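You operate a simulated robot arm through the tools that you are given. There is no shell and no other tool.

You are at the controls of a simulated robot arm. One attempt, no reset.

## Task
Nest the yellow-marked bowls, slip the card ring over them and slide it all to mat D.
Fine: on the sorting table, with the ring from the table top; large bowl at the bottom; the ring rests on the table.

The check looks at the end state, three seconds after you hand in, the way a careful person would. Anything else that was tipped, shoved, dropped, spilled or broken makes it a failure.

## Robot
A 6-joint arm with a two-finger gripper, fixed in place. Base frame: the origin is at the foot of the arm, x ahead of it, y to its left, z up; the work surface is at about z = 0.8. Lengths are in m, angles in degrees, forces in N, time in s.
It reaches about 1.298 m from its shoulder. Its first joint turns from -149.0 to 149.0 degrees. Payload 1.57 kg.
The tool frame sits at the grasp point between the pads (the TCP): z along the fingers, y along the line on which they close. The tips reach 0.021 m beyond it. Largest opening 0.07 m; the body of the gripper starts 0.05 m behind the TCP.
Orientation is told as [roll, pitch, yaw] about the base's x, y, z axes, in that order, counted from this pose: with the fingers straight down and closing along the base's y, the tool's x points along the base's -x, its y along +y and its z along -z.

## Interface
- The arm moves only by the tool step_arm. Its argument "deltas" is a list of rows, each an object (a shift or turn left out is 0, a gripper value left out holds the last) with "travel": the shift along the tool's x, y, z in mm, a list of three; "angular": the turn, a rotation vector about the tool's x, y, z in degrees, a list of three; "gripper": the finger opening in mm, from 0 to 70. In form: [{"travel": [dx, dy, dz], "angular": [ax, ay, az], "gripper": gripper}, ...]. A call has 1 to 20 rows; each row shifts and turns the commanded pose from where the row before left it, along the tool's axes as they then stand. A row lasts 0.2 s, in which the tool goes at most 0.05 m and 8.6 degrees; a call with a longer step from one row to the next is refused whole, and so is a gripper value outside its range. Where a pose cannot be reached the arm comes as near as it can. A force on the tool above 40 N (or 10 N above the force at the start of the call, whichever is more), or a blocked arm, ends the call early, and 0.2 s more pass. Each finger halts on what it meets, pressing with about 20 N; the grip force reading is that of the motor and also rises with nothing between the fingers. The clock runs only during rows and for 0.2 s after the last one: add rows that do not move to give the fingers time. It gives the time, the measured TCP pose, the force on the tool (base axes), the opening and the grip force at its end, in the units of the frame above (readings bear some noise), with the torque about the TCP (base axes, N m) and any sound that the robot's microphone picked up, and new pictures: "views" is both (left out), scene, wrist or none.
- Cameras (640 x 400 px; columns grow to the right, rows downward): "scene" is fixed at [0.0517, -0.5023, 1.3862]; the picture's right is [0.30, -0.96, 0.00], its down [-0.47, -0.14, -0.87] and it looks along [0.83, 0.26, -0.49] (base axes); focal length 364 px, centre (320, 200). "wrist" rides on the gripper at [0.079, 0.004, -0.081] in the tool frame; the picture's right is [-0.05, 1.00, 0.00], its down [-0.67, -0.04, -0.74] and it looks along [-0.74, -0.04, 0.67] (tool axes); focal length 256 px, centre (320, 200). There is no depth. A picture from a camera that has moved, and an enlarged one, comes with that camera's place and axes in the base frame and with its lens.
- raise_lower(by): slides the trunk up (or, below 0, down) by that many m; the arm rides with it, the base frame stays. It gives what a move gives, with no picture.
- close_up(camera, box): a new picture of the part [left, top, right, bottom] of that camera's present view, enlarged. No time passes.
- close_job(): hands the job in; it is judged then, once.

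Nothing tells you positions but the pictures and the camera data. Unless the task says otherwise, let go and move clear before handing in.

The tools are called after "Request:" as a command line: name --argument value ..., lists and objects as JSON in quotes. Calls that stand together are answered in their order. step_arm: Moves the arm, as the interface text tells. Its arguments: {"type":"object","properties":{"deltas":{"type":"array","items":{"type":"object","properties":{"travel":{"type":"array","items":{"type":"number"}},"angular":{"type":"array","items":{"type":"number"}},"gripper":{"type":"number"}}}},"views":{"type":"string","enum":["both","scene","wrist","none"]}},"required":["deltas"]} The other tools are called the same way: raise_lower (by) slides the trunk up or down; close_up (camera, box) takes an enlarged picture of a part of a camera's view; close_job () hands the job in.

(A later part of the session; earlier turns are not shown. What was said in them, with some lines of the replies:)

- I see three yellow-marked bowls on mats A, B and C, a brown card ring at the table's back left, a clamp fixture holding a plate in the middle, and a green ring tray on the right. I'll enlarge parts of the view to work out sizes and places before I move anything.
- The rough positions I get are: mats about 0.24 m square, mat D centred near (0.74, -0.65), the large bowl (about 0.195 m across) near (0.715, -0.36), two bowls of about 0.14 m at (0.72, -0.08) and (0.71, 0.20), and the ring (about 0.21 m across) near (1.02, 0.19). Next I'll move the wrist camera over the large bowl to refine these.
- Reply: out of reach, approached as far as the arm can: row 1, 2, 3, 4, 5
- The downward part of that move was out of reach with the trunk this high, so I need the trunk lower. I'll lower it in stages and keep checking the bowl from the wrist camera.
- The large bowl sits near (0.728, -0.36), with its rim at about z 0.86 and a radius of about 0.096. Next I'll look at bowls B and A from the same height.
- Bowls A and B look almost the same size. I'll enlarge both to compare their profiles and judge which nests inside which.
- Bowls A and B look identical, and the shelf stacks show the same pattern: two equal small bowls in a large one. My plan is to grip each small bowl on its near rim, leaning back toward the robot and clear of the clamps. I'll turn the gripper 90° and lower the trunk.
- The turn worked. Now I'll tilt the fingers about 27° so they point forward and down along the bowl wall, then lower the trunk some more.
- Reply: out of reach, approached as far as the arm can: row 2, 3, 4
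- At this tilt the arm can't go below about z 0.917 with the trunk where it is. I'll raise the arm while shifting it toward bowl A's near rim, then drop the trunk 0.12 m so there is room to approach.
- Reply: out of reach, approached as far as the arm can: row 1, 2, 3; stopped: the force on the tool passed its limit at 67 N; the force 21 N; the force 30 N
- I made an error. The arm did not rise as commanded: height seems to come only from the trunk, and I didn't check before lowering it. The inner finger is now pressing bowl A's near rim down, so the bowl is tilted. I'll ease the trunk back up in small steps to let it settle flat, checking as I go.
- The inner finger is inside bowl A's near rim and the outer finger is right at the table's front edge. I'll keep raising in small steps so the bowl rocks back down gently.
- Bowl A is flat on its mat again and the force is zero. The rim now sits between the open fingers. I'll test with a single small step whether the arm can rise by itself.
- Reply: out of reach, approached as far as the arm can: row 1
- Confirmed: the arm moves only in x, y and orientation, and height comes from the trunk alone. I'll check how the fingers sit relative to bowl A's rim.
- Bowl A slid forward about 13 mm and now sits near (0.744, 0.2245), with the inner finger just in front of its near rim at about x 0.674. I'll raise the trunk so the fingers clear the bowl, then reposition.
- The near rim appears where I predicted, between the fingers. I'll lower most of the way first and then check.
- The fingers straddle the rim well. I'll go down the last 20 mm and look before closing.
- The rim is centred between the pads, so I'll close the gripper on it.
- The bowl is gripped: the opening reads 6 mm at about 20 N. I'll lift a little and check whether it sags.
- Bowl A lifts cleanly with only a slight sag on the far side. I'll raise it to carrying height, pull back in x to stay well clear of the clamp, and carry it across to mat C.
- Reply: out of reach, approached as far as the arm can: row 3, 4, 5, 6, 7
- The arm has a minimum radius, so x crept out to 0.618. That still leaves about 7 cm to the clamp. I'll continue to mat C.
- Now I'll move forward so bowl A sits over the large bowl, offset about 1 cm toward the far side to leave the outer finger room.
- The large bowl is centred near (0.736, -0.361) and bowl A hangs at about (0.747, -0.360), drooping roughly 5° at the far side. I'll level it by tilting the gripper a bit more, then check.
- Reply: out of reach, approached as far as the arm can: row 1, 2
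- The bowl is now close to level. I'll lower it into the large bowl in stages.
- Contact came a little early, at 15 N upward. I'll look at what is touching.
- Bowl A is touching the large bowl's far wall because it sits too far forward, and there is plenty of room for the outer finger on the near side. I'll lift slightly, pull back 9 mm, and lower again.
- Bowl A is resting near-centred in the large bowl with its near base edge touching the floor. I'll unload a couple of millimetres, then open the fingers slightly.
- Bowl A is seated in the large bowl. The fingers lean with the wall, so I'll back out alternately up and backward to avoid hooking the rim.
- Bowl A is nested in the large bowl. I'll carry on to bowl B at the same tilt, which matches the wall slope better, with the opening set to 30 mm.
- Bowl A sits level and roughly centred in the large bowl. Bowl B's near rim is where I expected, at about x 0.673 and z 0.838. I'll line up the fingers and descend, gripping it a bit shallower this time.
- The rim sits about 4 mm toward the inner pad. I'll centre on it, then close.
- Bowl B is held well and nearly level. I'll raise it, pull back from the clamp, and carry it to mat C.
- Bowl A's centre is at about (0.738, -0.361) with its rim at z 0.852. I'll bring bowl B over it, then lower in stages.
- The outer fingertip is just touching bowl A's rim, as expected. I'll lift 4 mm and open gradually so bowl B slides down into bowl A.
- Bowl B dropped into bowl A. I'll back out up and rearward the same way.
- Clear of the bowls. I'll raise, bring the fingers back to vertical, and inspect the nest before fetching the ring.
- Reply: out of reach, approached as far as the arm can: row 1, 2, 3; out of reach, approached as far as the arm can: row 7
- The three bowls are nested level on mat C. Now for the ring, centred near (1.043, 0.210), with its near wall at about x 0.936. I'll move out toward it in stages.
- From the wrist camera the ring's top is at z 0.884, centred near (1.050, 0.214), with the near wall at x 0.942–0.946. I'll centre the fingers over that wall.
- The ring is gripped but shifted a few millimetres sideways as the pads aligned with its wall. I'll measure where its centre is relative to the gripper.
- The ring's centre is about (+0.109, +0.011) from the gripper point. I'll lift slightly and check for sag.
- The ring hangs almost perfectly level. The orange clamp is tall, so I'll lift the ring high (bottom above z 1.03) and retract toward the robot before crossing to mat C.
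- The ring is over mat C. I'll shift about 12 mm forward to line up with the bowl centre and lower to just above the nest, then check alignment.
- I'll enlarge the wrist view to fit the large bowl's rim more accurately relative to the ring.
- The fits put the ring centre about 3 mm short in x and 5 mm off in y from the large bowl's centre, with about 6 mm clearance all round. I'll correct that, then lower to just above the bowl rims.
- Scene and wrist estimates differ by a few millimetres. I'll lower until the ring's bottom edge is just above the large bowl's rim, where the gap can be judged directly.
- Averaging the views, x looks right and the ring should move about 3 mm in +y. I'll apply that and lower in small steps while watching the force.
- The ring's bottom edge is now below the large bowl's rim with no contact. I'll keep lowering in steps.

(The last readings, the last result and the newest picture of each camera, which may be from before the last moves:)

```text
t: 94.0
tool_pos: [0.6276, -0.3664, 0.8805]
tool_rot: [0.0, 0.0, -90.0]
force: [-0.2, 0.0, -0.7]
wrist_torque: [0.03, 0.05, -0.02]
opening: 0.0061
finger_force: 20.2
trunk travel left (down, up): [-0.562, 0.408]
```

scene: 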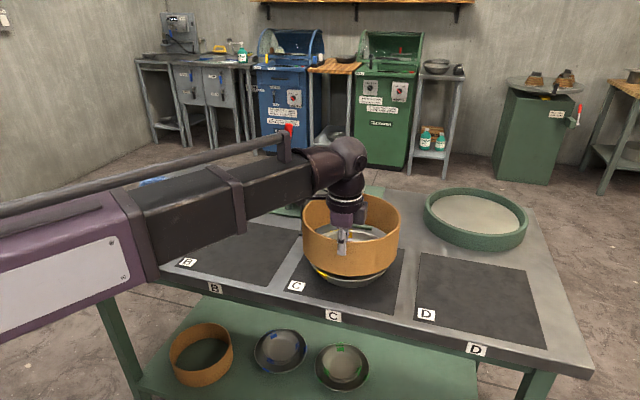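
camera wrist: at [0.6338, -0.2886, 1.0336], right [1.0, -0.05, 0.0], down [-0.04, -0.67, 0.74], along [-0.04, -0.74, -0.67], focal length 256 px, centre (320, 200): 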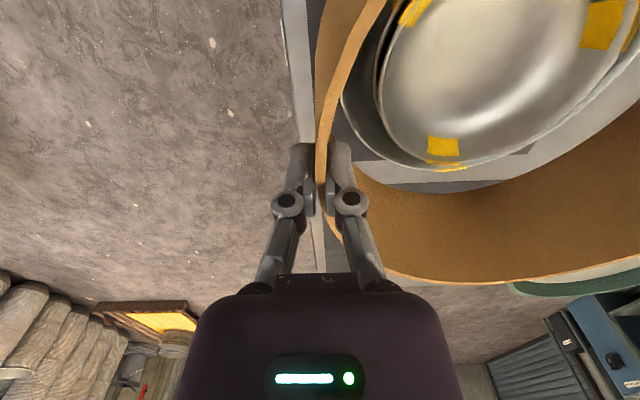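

Request:
raise_lower --by -0.002

```text
t: 94.5
tool_pos: [0.6277, -0.3653, 0.8794]
tool_rot: [0.2, 0.1, -89.9]
force: [0.2, 0.0, 0.7]
wrist_torque: [0.02, 0.03, 0.0]
opening: 0.0061
finger_force: 20.2
trunk travel left (down, up): [-0.56, 0.41]
```

The ring rests on the table around the nest. I'll release it, lift off, and re-grip on the leading (−y) wall so I can pull everything in a straight line.

Request:
step_arm --deltas '[{"gripper": 12}, {"gripper": 20}, {}, {}]' --views "wrist"

Request:
raise_lower --by 0.07

Request:
step_arm --deltas '[{}]' --views "both"

Request:
close_up --camera "scene" --box '[285, 195, 425, 305]'

```text
t: 95.5
tool_pos: [0.6287, -0.3663, 0.8774]
tool_rot: [0.1, 0.0, -90.0]
force: [-0.2, 0.3, 0.0]
wrist_torque: [-0.02, 0.01, 0.0]
opening: 0.0201
finger_force: 0.1
trunk travel left (down, up): [-0.56, 0.41]
camera wrist: at [0.6334, -0.2859, 0.9586], right [1.0, -0.05, 0.0], down [-0.04, -0.67, 0.74], along [-0.04, -0.74, -0.67], focal length 256 px, centre (320, 200)
```

wrist: 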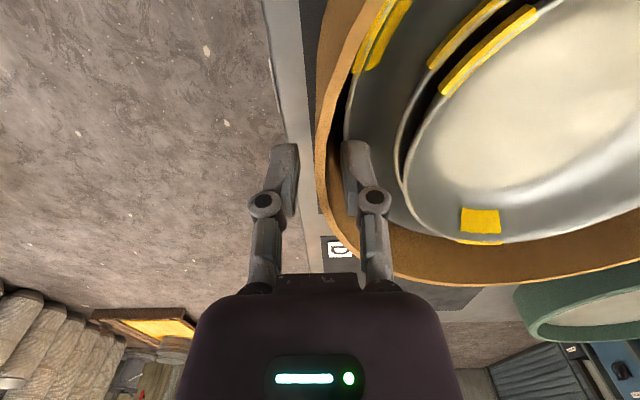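

```text
t: 96.6
tool_pos: [0.6281, -0.3662, 0.9477]
tool_rot: [0.1, 0.1, -90.0]
force: [0.6, 0.5, 0.7]
wrist_torque: [0.02, 0.05, -0.04]
opening: 0.0198
finger_force: 0.1
trunk travel left (down, up): [-0.63, 0.34]
```

```text
t: 97.0
tool_pos: [0.6269, -0.3654, 0.9487]
tool_rot: [0.1, -0.1, -89.9]
force: [0.9, 0.3, 0.2]
wrist_torque: [-0.03, 0.0, 0.01]
opening: 0.02
finger_force: 0.1
trunk travel left (down, up): [-0.63, 0.34]
camera wrist: at [0.6334, -0.2859, 1.0286], right [1.0, -0.05, 0.0], down [-0.04, -0.67, 0.74], along [-0.04, -0.74, -0.67], focal length 256 px, centre (320, 200)
```

scene: 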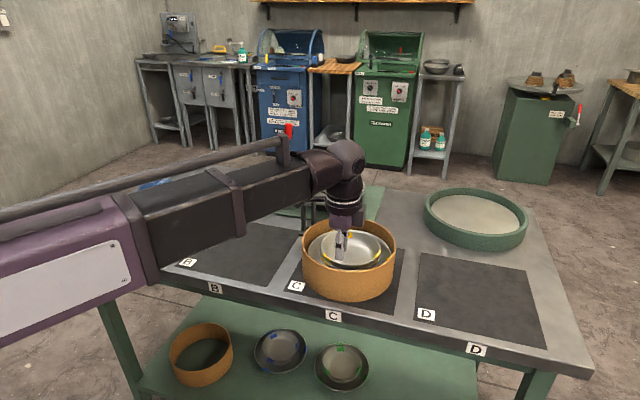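
wrist: 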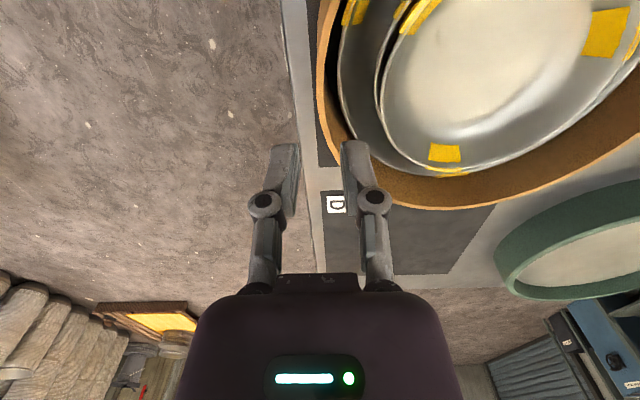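

```text
3.64 times, centred on (355, 250) of scene
camera zoom: at [0.0517, -0.5023, 1.3862], right [0.3, -0.96, 0.0], down [-0.47, -0.14, -0.87], along [0.83, 0.26, -0.49], focal length 1326 px, centre (193, 18)
```

zoom: 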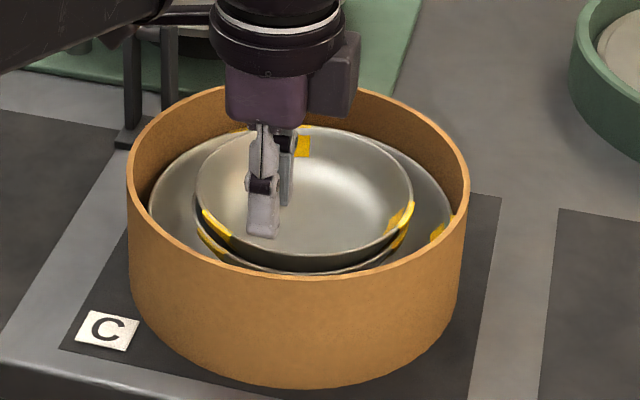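

The ring encircles the nested bowls and stands on the table. Now I'll turn the gripper back to close along y and move it above the ring's −y wall.

Request:
step_arm --deltas '[{"angular": [0, 0, -8.2], "gripper": 40}, {"angular": [0, 0, -8.2]}, {"angular": [0, 0, -8.2]}, {"angular": [0, 0, -8.2]}, {"angular": [0, 0, -8.2]}, {"angular": [0, 0, -8.2]}, {"angular": [0, 0, -8.2]}, {"angular": [0, 0, -8.2]}, {"angular": [0, 0, -8.2]}, {"angular": [0, 0, -8.2]}, {"angular": [0, 0, -8]}, {}]' --views "both"

```text
t: 99.6
tool_pos: [0.6277, -0.3654, 0.9497]
tool_rot: [-0.1, -0.1, 0.1]
force: [-0.2, 0.0, 0.0]
wrist_torque: [-0.02, 0.03, 0.02]
opening: 0.04
finger_force: 0.0
trunk travel left (down, up): [-0.63, 0.34]
camera wrist: at [0.5497, -0.361, 1.0285], right [0.05, 1.0, 0.0], down [0.67, -0.03, 0.75], along [0.74, -0.04, -0.67], focal length 256 px, centre (320, 200)
```

scene: 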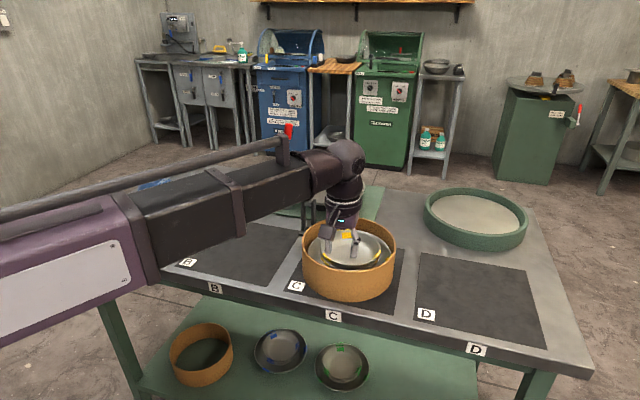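
wrist: 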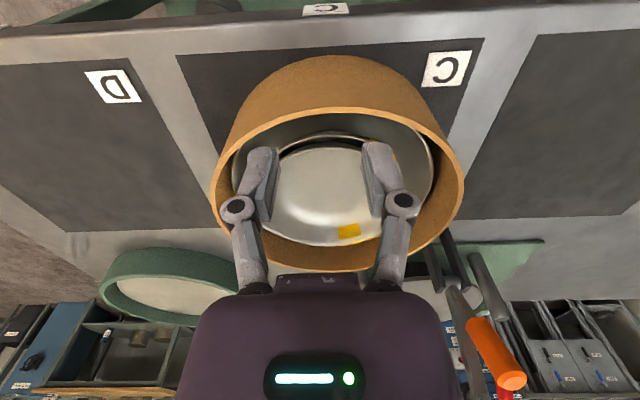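

Request:
step_arm --deltas '[{"travel": [-27, -24, 0]}, {"travel": [-27, -24, 0]}, {"travel": [-27, -24, 0]}, {"travel": [-27, -24, 0]}, {}]' --views "both"

Request:
close_up --camera "wrist" --box '[200, 60, 480, 280]'

```text
t: 100.8
tool_pos: [0.7362, -0.4615, 0.9469]
tool_rot: [-0.1, -0.1, 0.0]
force: [1.0, -0.6, 0.2]
wrist_torque: [0.03, -0.01, 0.05]
opening: 0.0401
finger_force: 0.1
trunk travel left (down, up): [-0.63, 0.34]
camera wrist: at [0.6579, -0.4567, 1.0285], right [0.05, 1.0, 0.0], down [0.67, -0.04, 0.75], along [0.74, -0.04, -0.67], focal length 256 px, centre (320, 200)
```

scene: 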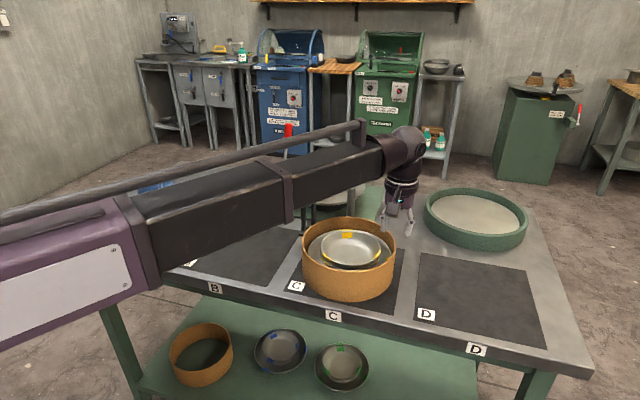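
wrist: 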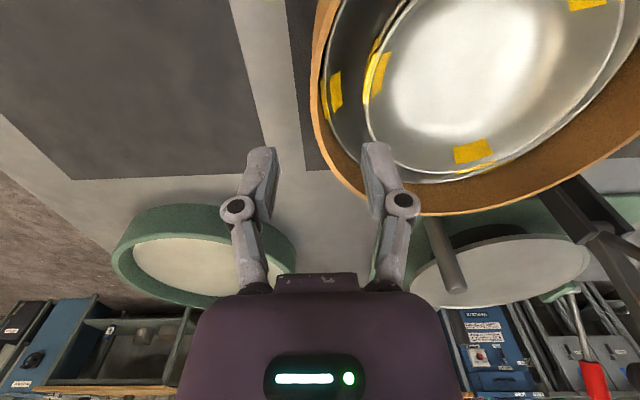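

```text
1.82 times, centred on (340, 170) of wrist
camera zoom: at [0.6579, -0.4567, 1.0285], right [0.05, 1.0, 0.0], down [0.67, -0.04, 0.75], along [0.74, -0.04, -0.67], focal length 465 px, centre (284, 254)
```

zoom: 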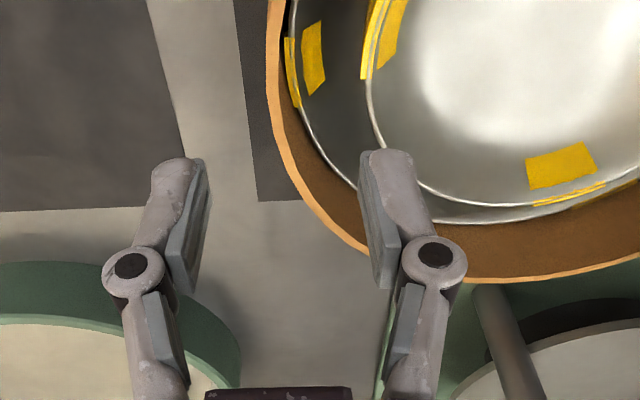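

Request:
step_arm --deltas '[{"travel": [0, -3, 0]}, {}]' --views "none"

Request:
raise_lower --by -0.05

Request:
close_up --camera "wrist" --box '[200, 60, 480, 280]'

```text
t: 101.4
tool_pos: [0.7364, -0.4647, 0.9492]
tool_rot: [0.0, -0.1, 0.0]
force: [-0.6, 0.1, 0.3]
wrist_torque: [0.0, -0.01, -0.03]
opening: 0.0398
finger_force: 0.0
trunk travel left (down, up): [-0.63, 0.34]
```

```text
t: 102.3
tool_pos: [0.7364, -0.4647, 0.8993]
tool_rot: [0.1, -0.1, -0.1]
force: [-0.4, 1.2, -0.2]
wrist_torque: [0.01, 0.0, 0.0]
opening: 0.0399
finger_force: 0.2
trunk travel left (down, up): [-0.58, 0.39]
```

```text
1.82 times, centred on (340, 170) of wrist
camera zoom: at [0.6581, -0.4597, 0.9785], right [0.05, 1.0, 0.0], down [0.67, -0.04, 0.75], along [0.74, -0.04, -0.67], focal length 465 px, centre (284, 254)
```

zoom: 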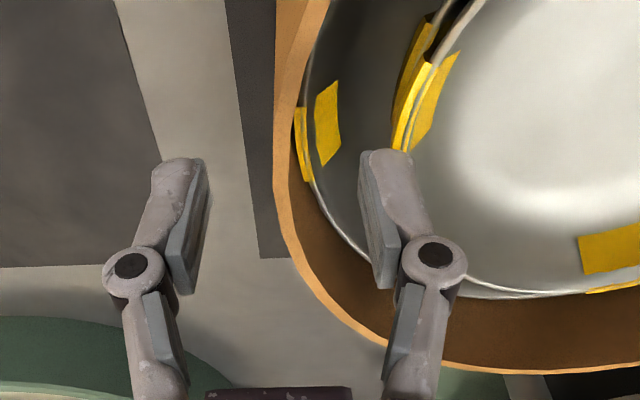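

To keep clear of bowl B's rim, I'll narrow the opening before the last part of the descent.

Request:
step_arm --deltas '[{"gripper": 24}, {}]' --views "none"

Request:
raise_lower --by -0.018

Request:
close_up --camera "wrist" --box '[200, 60, 480, 280]'

```text
t: 102.9
tool_pos: [0.7362, -0.4636, 0.8985]
tool_rot: [0.0, -0.1, 0.0]
force: [0.0, -0.7, -0.7]
wrist_torque: [0.01, 0.03, -0.03]
opening: 0.0242
finger_force: 0.0
trunk travel left (down, up): [-0.58, 0.39]
```

```text
t: 103.5
tool_pos: [0.7357, -0.4645, 0.8809]
tool_rot: [0.0, -0.1, 0.1]
force: [0.0, -0.5, 0.2]
wrist_torque: [0.03, 0.03, 0.04]
opening: 0.024
finger_force: 0.1
trunk travel left (down, up): [-0.562, 0.408]
```

```text
1.82 times, centred on (340, 170) of wrist
camera zoom: at [0.6581, -0.4597, 0.9605], right [0.05, 1.0, 0.0], down [0.67, -0.04, 0.75], along [0.74, -0.04, -0.67], focal length 465 px, centre (284, 254)
```

zoom: 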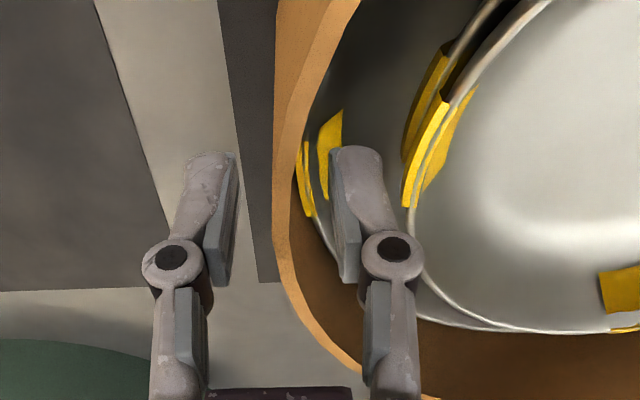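

The fingers straddle the −y wall with room to spare. I'll close them loosely around it, without clamping so the ring isn't twisted, and begin sliding slowly toward mat D.

Request:
step_arm --deltas '[{"gripper": 16}, {"gripper": 10}, {}, {}]' --views "wrist"

Request:
close_up --camera "wrist" --box '[200, 60, 480, 280]'

```text
t: 104.5
tool_pos: [0.7363, -0.4654, 0.8812]
tool_rot: [0.0, -0.1, -0.1]
force: [-0.1, 0.1, -1.2]
wrist_torque: [0.01, -0.01, 0.0]
opening: 0.0103
finger_force: 0.3
trunk travel left (down, up): [-0.562, 0.408]
camera wrist: at [0.6582, -0.4598, 0.9604], right [0.05, 1.0, 0.0], down [0.67, -0.04, 0.75], along [0.74, -0.04, -0.67], focal length 256 px, centre (320, 200)
```

wrist: 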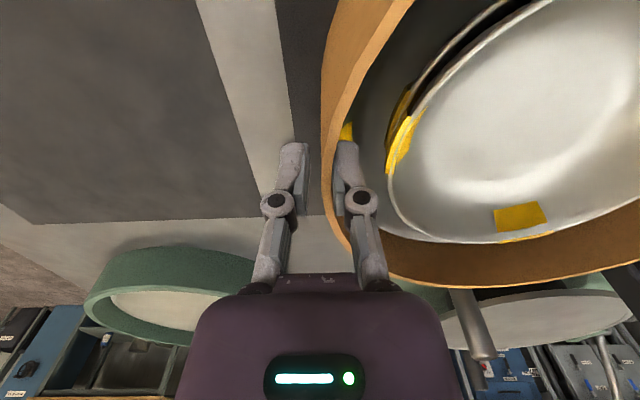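

```text
1.82 times, centred on (340, 170) of wrist
camera zoom: at [0.6582, -0.4598, 0.9604], right [0.05, 1.0, 0.0], down [0.67, -0.04, 0.75], along [0.74, -0.04, -0.67], focal length 465 px, centre (284, 254)
```

zoom: 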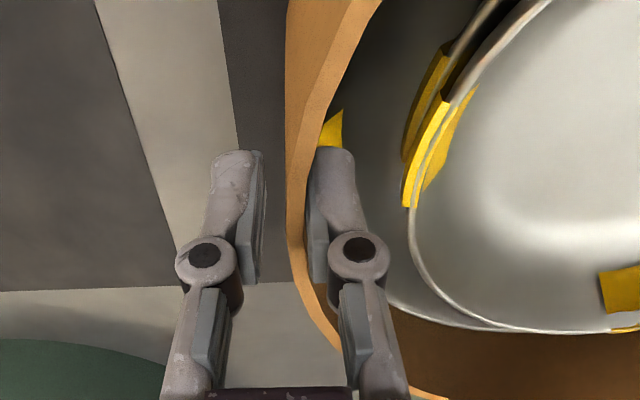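

Request:
step_arm --deltas '[{"travel": [0, -3, 0]}, {"travel": [0, -5, 0]}, {"travel": [0, -6, 0]}, {"travel": [0, -8, 0]}, {"travel": [0, -8, 0]}, {}]' --views "both"

Request:
close_up --camera "scene" --box '[285, 195, 435, 310]'

```text
t: 105.9
tool_pos: [0.7374, -0.4952, 0.8802]
tool_rot: [0.0, -0.1, -0.1]
force: [0.1, 0.2, -1.0]
wrist_torque: [0.04, 0.0, -0.02]
opening: 0.0106
finger_force: 0.1
trunk travel left (down, up): [-0.562, 0.408]
camera wrist: at [0.6583, -0.4897, 0.9605], right [0.05, 1.0, 0.0], down [0.67, -0.04, 0.75], along [0.74, -0.04, -0.67], focal length 256 px, centre (320, 200)
```

scene: 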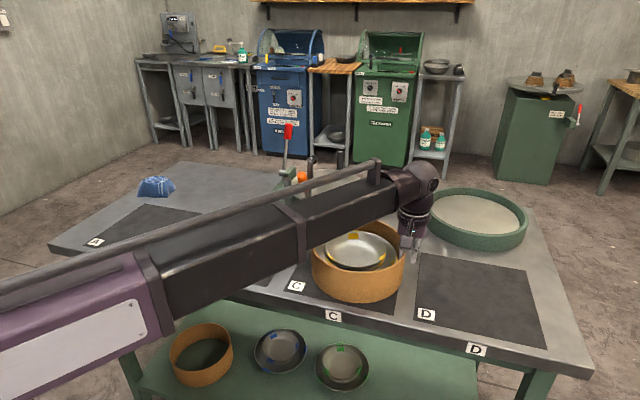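
wrist: 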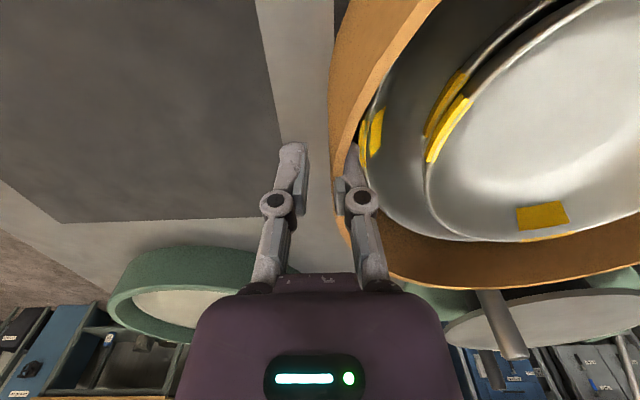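

```text
3.48 times, centred on (360, 252) of scene
camera zoom: at [0.0517, -0.5023, 1.3862], right [0.3, -0.96, 0.0], down [-0.47, -0.14, -0.87], along [0.83, 0.26, -0.49], focal length 1268 px, centre (181, 17)
```

zoom: 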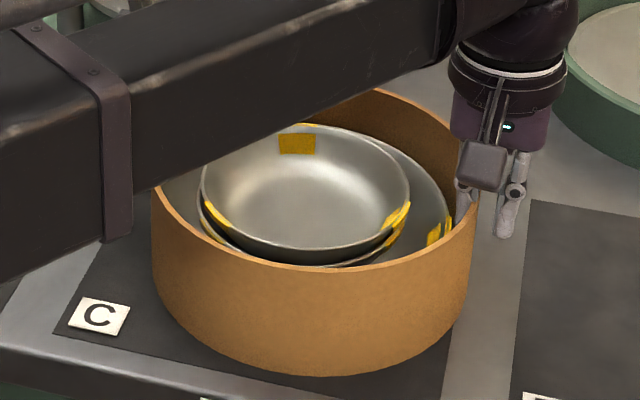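

The ring is moving smoothly with very little force and the bowls follow. I'll continue the slide in moderate stretches.

Request:
step_arm --deltas '[{"travel": [0, -8, 0]}, {"travel": [0, -8, 0]}, {"travel": [0, -8, 0]}, {"travel": [0, -8, 0]}, {"travel": [0, -8, 0]}, {"travel": [0, -8, 0]}, {"travel": [0, -8, 0]}, {"travel": [0, -8, 0]}, {}]' --views "both"

Request:
close_up --camera "scene" --box '[295, 195, 445, 310]'

Request:
close_up --camera "wrist" --box '[260, 0, 640, 280]'

```text
t: 107.9
tool_pos: [0.7363, -0.559, 0.88]
tool_rot: [-0.1, -0.1, -0.1]
force: [-0.1, 1.8, -0.4]
wrist_torque: [0.07, 0.01, -0.02]
opening: 0.0108
finger_force: 0.6
trunk travel left (down, up): [-0.562, 0.408]
camera wrist: at [0.6583, -0.5539, 0.9605], right [0.05, 1.0, 0.0], down [0.67, -0.04, 0.75], along [0.74, -0.04, -0.67], focal length 256 px, centre (320, 200)
```

scene: 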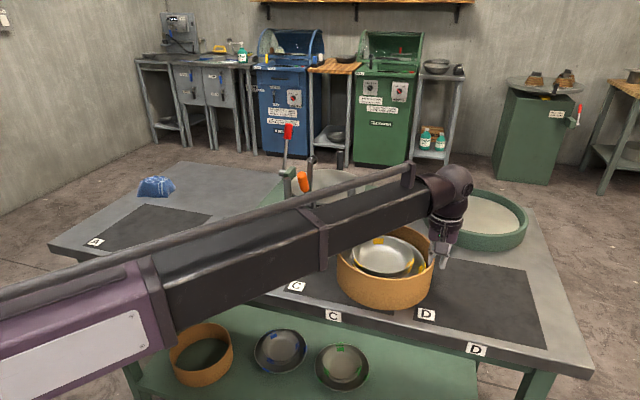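
wrist: 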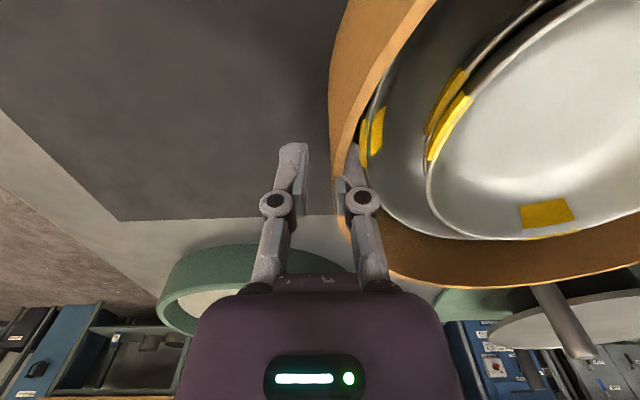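

```text
3.48 times, centred on (370, 252) of scene
camera zoom: at [0.0517, -0.5023, 1.3862], right [0.3, -0.96, 0.0], down [-0.47, -0.14, -0.87], along [0.83, 0.26, -0.49], focal length 1268 px, centre (146, 17)
```

zoom: 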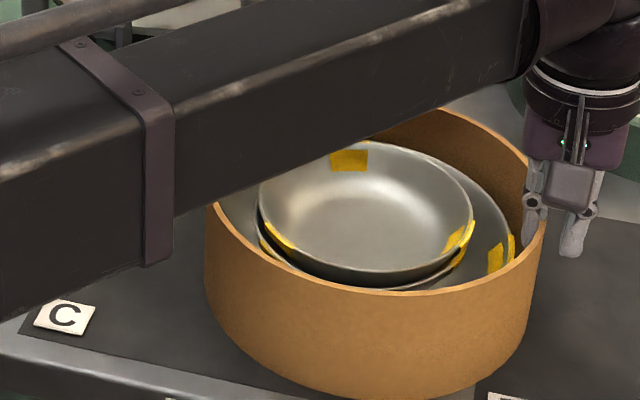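

```text
1.43 times, centred on (450, 140) of wrist
camera zoom: at [0.6583, -0.5539, 0.9605], right [0.05, 1.0, 0.0], down [0.67, -0.04, 0.75], along [0.74, -0.04, -0.67], focal length 366 px, centre (134, 286)
```

zoom: 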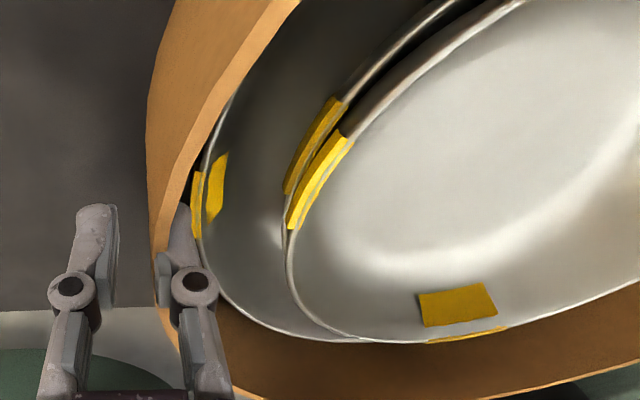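

The slide is going well: resistance is about 2 N and the bowls are inside with the ring level. Ring centre is now about y -0.45. I'll continue toward mat D.

Request:
step_arm --deltas '[{"travel": [0, -8, 0]}, {"travel": [0, -8, 0]}, {"travel": [0, -8, 0]}, {"travel": [0, -8, 0]}, {"travel": [0, -8, 0]}, {"travel": [0, -8, 0]}, {"travel": [0, -8, 0]}, {"travel": [0, -8, 0]}, {"travel": [0, -8, 0]}, {"travel": [0, -8, 0]}, {"travel": [0, -8, 0]}, {"travel": [0, -8, 0]}, {}]' --views "both"

Request:
close_up --camera "scene" --box '[340, 190, 520, 330]'

```text
t: 110.7
tool_pos: [0.7374, -0.6552, 0.8802]
tool_rot: [0.1, -0.1, -0.1]
force: [0.3, 1.3, 0.3]
wrist_torque: [-0.01, 0.02, -0.02]
opening: 0.0111
finger_force: 0.0
trunk travel left (down, up): [-0.562, 0.408]
camera wrist: at [0.6585, -0.6496, 0.9605], right [0.05, 1.0, 0.0], down [0.67, -0.04, 0.75], along [0.74, -0.04, -0.67], focal length 256 px, centre (320, 200)
```

scene: 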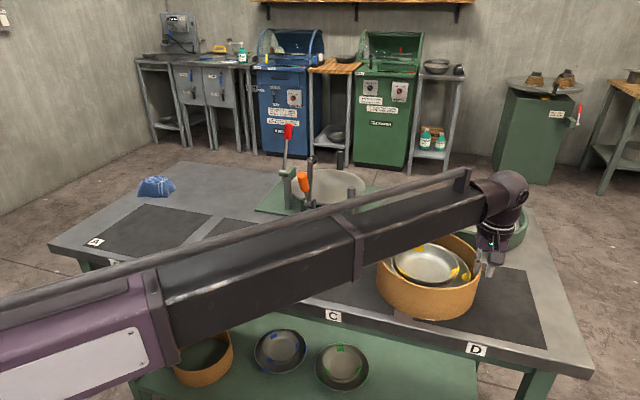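
wrist: 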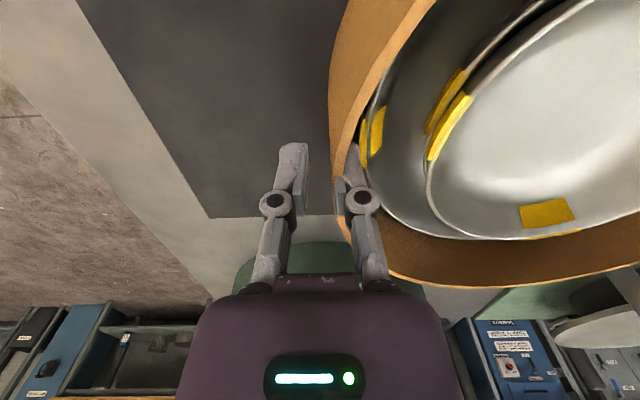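

```text
2.86 times, centred on (430, 260) of scene
camera zoom: at [0.0517, -0.5023, 1.3862], right [0.3, -0.96, 0.0], down [-0.47, -0.14, -0.87], along [0.83, 0.26, -0.49], focal length 1042 px, centre (6, 29)
```

zoom: 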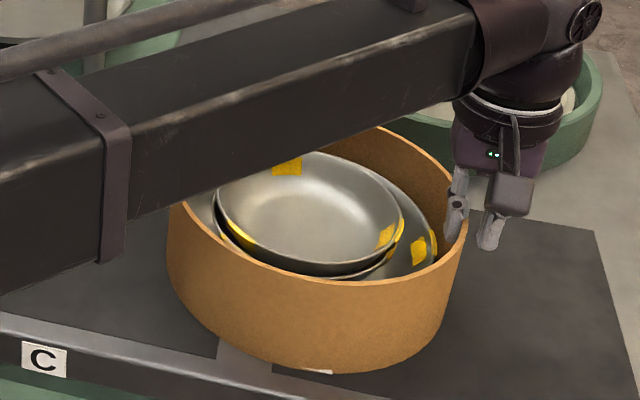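

Everything is tracking well. The ring centre sits about 10 mm short of mat D's centre in x, so I'll add a slight +x component over the remaining 0.1 m.

Request:
step_arm --deltas '[{"travel": [-1.5, -8, 0]}, {"travel": [-1.5, -8, 0]}, {"travel": [-1.5, -8, 0]}, {"travel": [-1.5, -8, 0]}, {"travel": [-1.5, -8, 0]}, {"travel": [-1.5, -8, 0]}, {"travel": [-1.5, -8, 0]}, {"travel": [-1.5, -8, 0]}, {}]' --views "both"

Request:
close_up --camera "scene" --box '[380, 190, 560, 340]'

```text
t: 112.7
tool_pos: [0.7473, -0.7191, 0.8808]
tool_rot: [0.0, -0.1, 0.0]
force: [-0.1, 1.5, 0.6]
wrist_torque: [0.01, -0.03, 0.02]
opening: 0.0106
finger_force: 0.6
trunk travel left (down, up): [-0.562, 0.408]
camera wrist: at [0.6693, -0.7145, 0.9605], right [0.05, 1.0, 0.0], down [0.67, -0.04, 0.75], along [0.74, -0.04, -0.67], focal length 256 px, centre (320, 200)
```

scene: 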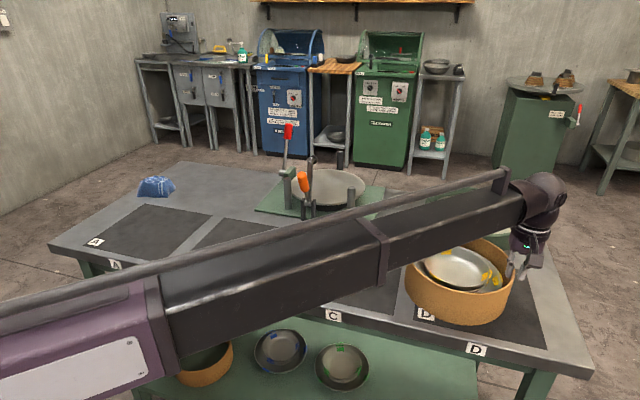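
wrist: 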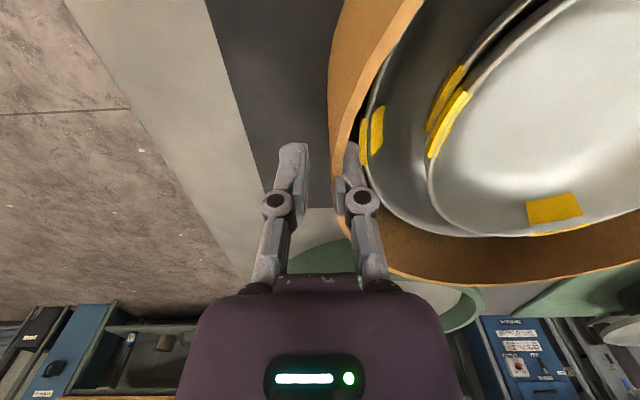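

```text
2.67 times, centred on (470, 265) of scene
camera zoom: at [0.0517, -0.5023, 1.3862], right [0.3, -0.96, 0.0], down [-0.47, -0.14, -0.87], along [0.83, 0.26, -0.49], focal length 972 px, centre (-80, 27)
```

zoom: 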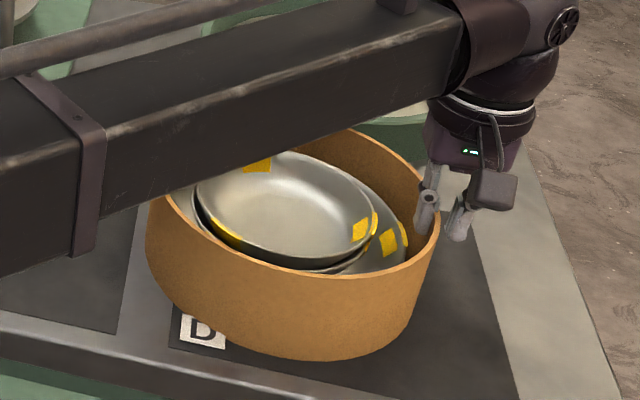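

Request:
step_arm --deltas '[{"travel": [0, -8, 0]}, {"travel": [0, -8, 0]}, {"travel": [0, -8, 0]}, {"travel": [0, -8, 0]}, {"travel": [0, -6, 0]}, {}]' --views "both"

Request:
close_up --camera "scene" --box '[390, 190, 570, 350]'

Request:
close_up --camera "wrist" --box '[260, 0, 640, 300]'

```text
t: 114.1
tool_pos: [0.7483, -0.7579, 0.8805]
tool_rot: [-0.1, -0.1, 0.0]
force: [-0.5, 1.7, 0.1]
wrist_torque: [0.02, 0.02, 0.01]
opening: 0.011
finger_force: 1.0
trunk travel left (down, up): [-0.562, 0.408]
camera wrist: at [0.6703, -0.7524, 0.9604], right [0.05, 1.0, 0.0], down [0.67, -0.04, 0.75], along [0.74, -0.04, -0.67], focal length 256 px, centre (320, 200)
```

scene: 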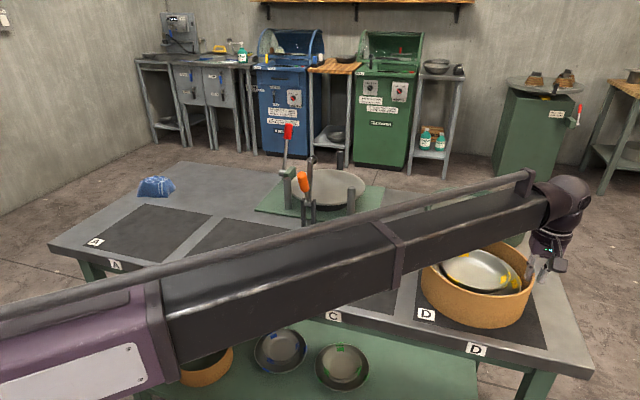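
wrist: 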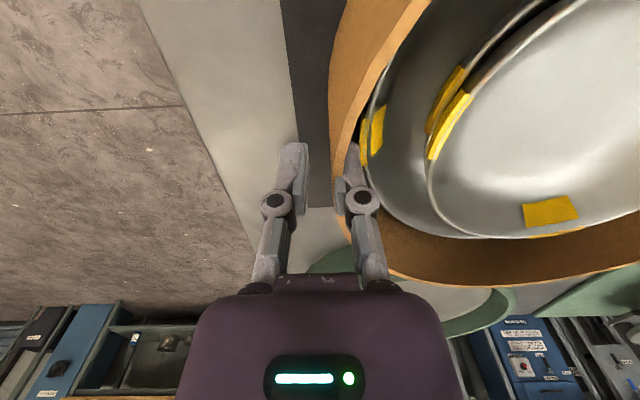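

```text
2.50 times, centred on (480, 270) of scene
camera zoom: at [0.0517, -0.5023, 1.3862], right [0.3, -0.96, 0.0], down [-0.47, -0.14, -0.87], along [0.83, 0.26, -0.49], focal length 911 px, centre (-80, 25)
```

zoom: 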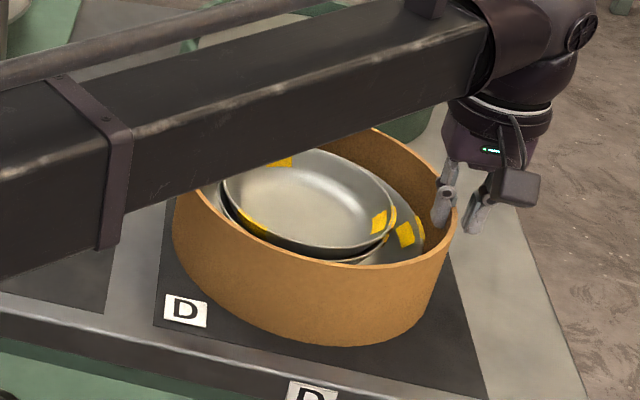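

```text
1.33 times, centred on (450, 150) of wrist
camera zoom: at [0.6703, -0.7524, 0.9604], right [0.05, 1.0, 0.0], down [0.67, -0.04, 0.75], along [0.74, -0.04, -0.67], focal length 341 px, centre (147, 267)
```

zoom: 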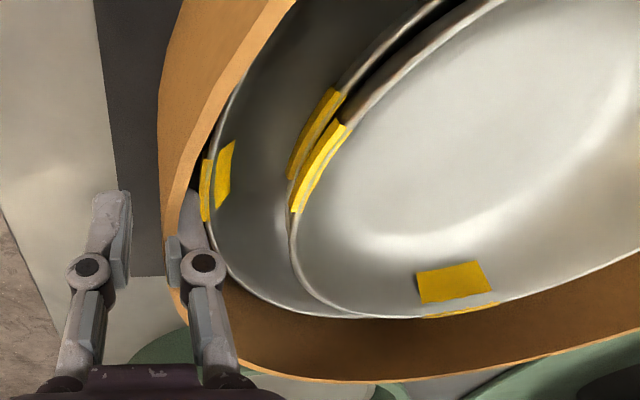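

The ring is now centred near (0.742, -0.647), on mat D. I'll ease off the pull, open the fingers, and lift straight up.

Request:
step_arm --deltas '[{"travel": [0, 2.5, 0]}, {"gripper": 18}, {"gripper": 18}, {}]' --views "wrist"

Request:
raise_lower --by 0.04

Request:
raise_lower --by 0.1

Request:
step_arm --deltas '[{}]' --views "both"

```text
t: 115.1
tool_pos: [0.7485, -0.7545, 0.881]
tool_rot: [0.0, -0.1, -0.1]
force: [-0.4, 0.3, 0.1]
wrist_torque: [0.0, -0.02, -0.02]
opening: 0.0183
finger_force: 0.0
trunk travel left (down, up): [-0.562, 0.408]
camera wrist: at [0.6699, -0.7497, 0.9604], right [0.05, 1.0, 0.0], down [0.67, -0.04, 0.75], along [0.74, -0.04, -0.67], focal length 256 px, centre (320, 200)
```

wrist: 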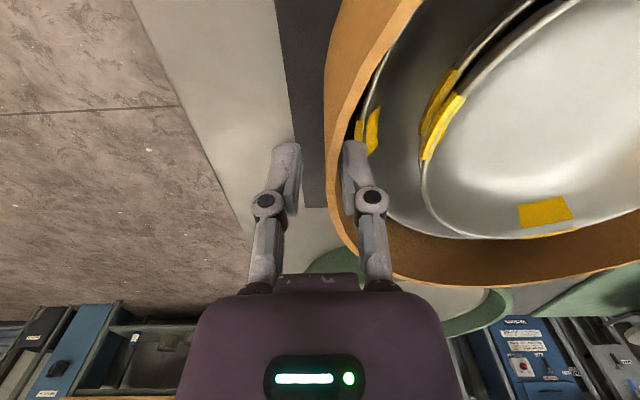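

```text
t: 116.0
tool_pos: [0.748, -0.7531, 0.9204]
tool_rot: [0.0, -0.1, 0.0]
force: [-0.8, 0.6, 0.3]
wrist_torque: [0.02, 0.02, 0.02]
opening: 0.0181
finger_force: 0.0
trunk travel left (down, up): [-0.602, 0.368]
```

```text
t: 117.3
tool_pos: [0.7486, -0.755, 1.0202]
tool_rot: [0.0, -0.2, -0.1]
force: [0.7, 0.0, 0.0]
wrist_torque: [0.01, -0.01, -0.01]
opening: 0.0179
finger_force: 0.0
trunk travel left (down, up): [-0.702, 0.268]
```

```text
t: 117.7
tool_pos: [0.7481, -0.7547, 1.0204]
tool_rot: [0.1, -0.1, 0.0]
force: [0.2, -0.5, -0.3]
wrist_torque: [0.01, 0.02, 0.01]
opening: 0.0178
finger_force: 0.1
trunk travel left (down, up): [-0.702, 0.268]
camera wrist: at [0.67, -0.7497, 1.1004], right [0.05, 1.0, 0.0], down [0.67, -0.04, 0.75], along [0.74, -0.04, -0.67], focal length 256 px, centre (320, 200)
```

scene: 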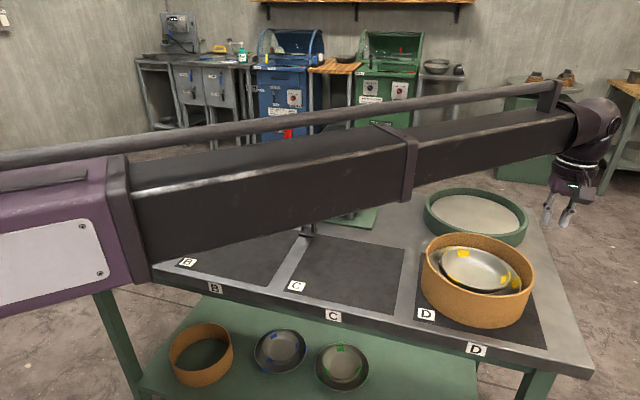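
wrist: 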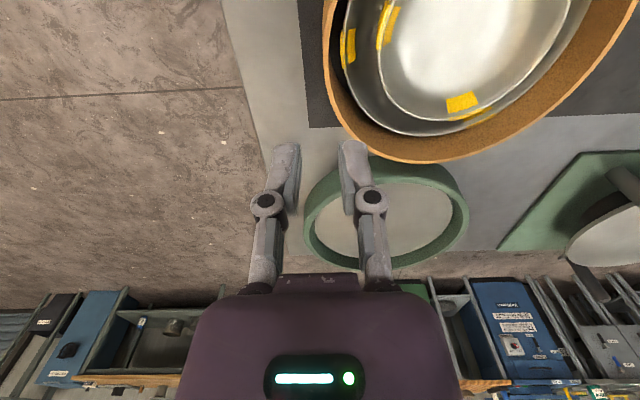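

Released and clear. I'll raise further and swing the arm back out of the way to inspect the final state.

Request:
raise_lower --by 0.1

Request:
step_arm --deltas '[{"travel": [5, 20, 0]}, {"travel": [8, 35, 0]}, {"travel": [8, 35, 0]}, {"travel": [8, 35, 0]}, {"travel": [8, 35, 0]}, {"travel": [8, 35, 0]}, {"travel": [8, 35, 0]}, {"travel": [8, 35, 0]}, {"travel": [8, 35, 0]}, {"travel": [8, 35, 0]}, {"travel": [8, 35, 0]}, {"travel": [8, 35, 0]}, {"travel": [8, 35, 0]}, {"travel": [8, 35, 0]}, {"travel": [0, 35, 0]}, {"travel": [0, 35, 0]}, {"travel": [0, 35, 0]}, {"travel": [0, 35, 0]}, {"travel": [0, 35, 0]}, {}]' --views "both"

Request:
close_up --camera "scene" --box '[400, 210, 560, 360]'

```text
t: 119.0
tool_pos: [0.7479, -0.7552, 1.1206]
tool_rot: [-0.1, -0.1, 0.0]
force: [1.3, -0.7, 0.3]
wrist_torque: [0.0, 0.01, 0.01]
opening: 0.0178
finger_force: 0.1
trunk travel left (down, up): [-0.802, 0.168]
```

```text
t: 123.2
tool_pos: [0.6394, -0.1021, 1.1198]
tool_rot: [0.0, -0.2, 0.0]
force: [0.2, -0.6, -0.7]
wrist_torque: [0.02, 0.03, -0.06]
opening: 0.0179
finger_force: 0.0
trunk travel left (down, up): [-0.802, 0.168]
camera wrist: at [0.5613, -0.0969, 1.2004], right [0.05, 1.0, 0.0], down [0.67, -0.04, 0.75], along [0.74, -0.04, -0.67], focal length 256 px, centre (320, 200)
```

scene: 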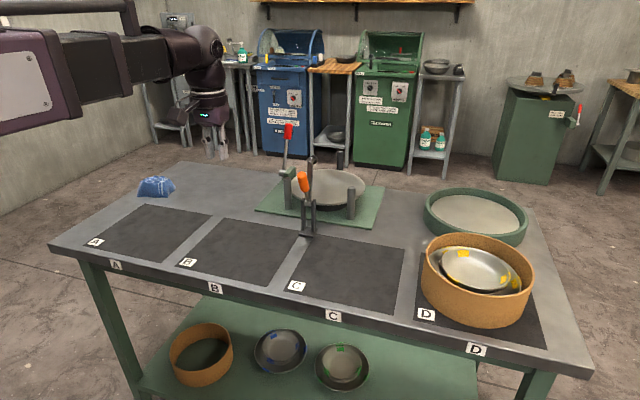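
wrist: 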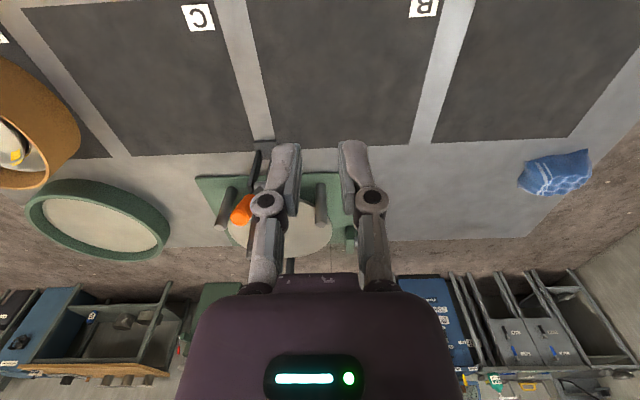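

```text
2.67 times, centred on (480, 285) of scene
camera zoom: at [0.0517, -0.5023, 1.3862], right [0.3, -0.96, 0.0], down [-0.47, -0.14, -0.87], along [0.83, 0.26, -0.49], focal length 972 px, centre (-107, -27)
```

zoom: 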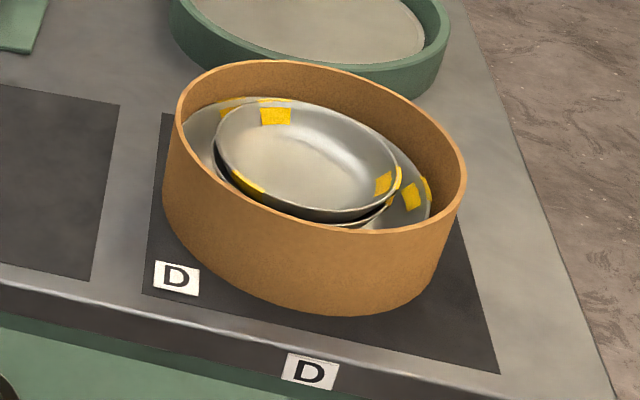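

The set is on mat D. Before handing in, I'll inspect the final state closely, along with the surroundings.

Request:
close_up --camera "scene" --box '[412, 225, 542, 335]'

Request:
close_up --camera "scene" --box '[80, 120, 400, 280]'

Request:
close_up --camera "scene" --box '[130, 290, 430, 400]'

```text
3.64 times, centred on (477, 280) of scene
camera zoom: at [0.0517, -0.5023, 1.3862], right [0.3, -0.96, 0.0], down [-0.47, -0.14, -0.87], along [0.83, 0.26, -0.49], focal length 1326 px, centre (-251, -91)
```

zoom: 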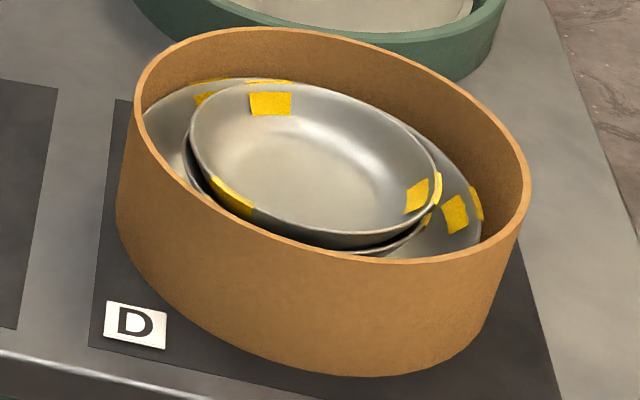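

```text
2.00 times, centred on (240, 200) of scene
camera zoom: at [0.0517, -0.5023, 1.3862], right [0.3, -0.96, 0.0], down [-0.47, -0.14, -0.87], along [0.83, 0.26, -0.49], focal length 729 px, centre (480, 200)
```

zoom: 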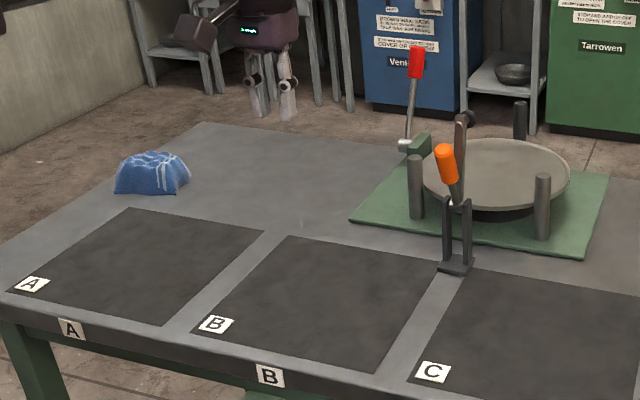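

```text
2.13 times, centred on (280, 345) of scene
camera zoom: at [0.0517, -0.5023, 1.3862], right [0.3, -0.96, 0.0], down [-0.47, -0.14, -0.87], along [0.83, 0.26, -0.49], focal length 778 px, centre (405, -109)
```

zoom: 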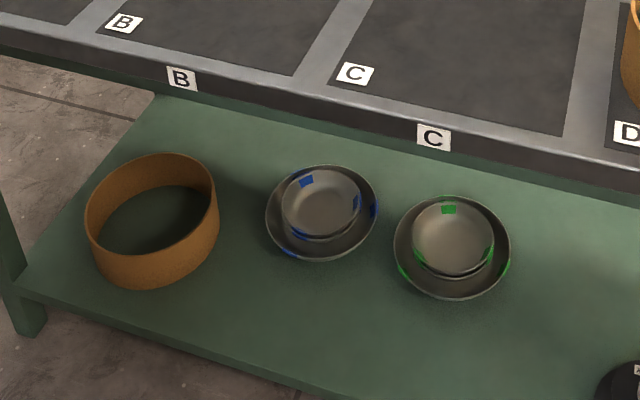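

The end state looks right: the large bowl is at the bottom with both small yellow-marked bowls nested in it, and the table-top ring stands flat around them on mat D. The cloth, clamps, tray and lower-shelf items haven't moved, and the arm is clear. I'm handing in now.

Request:
close_job

```text
The job is handed in.
```

The job is handed in. The large bowl is at the bottom with both small yellow-marked bowls nested in it. The card ring from the table top stands on the table around them, and everything is on mat D.

- **Position:** by my last measurement the ring's centre is within about 1 cm of mat D's centre. The whole ring is on the mat, with about 6–8 mm to spare on the side toward mat C.
- **Slide:** I nested the bowls and fitted the ring on mat C. I then pulled the ring along the table to mat D, and the bowls moved with it.
- **One mistake:** early on I lowered the trunk before checking that the arm had risen. A finger pressed down on bowl A's near rim. The bowl tilted, slid about 13 mm on its mat, and settled flat again when I eased off. Nothing else moved, and the bowl went into the nest normally afterwards.
- **Surroundings:** in the final pictures the cloth, clamp fixture, green tray and everything on the lower shelf look untouched. The arm is clear of the table items.
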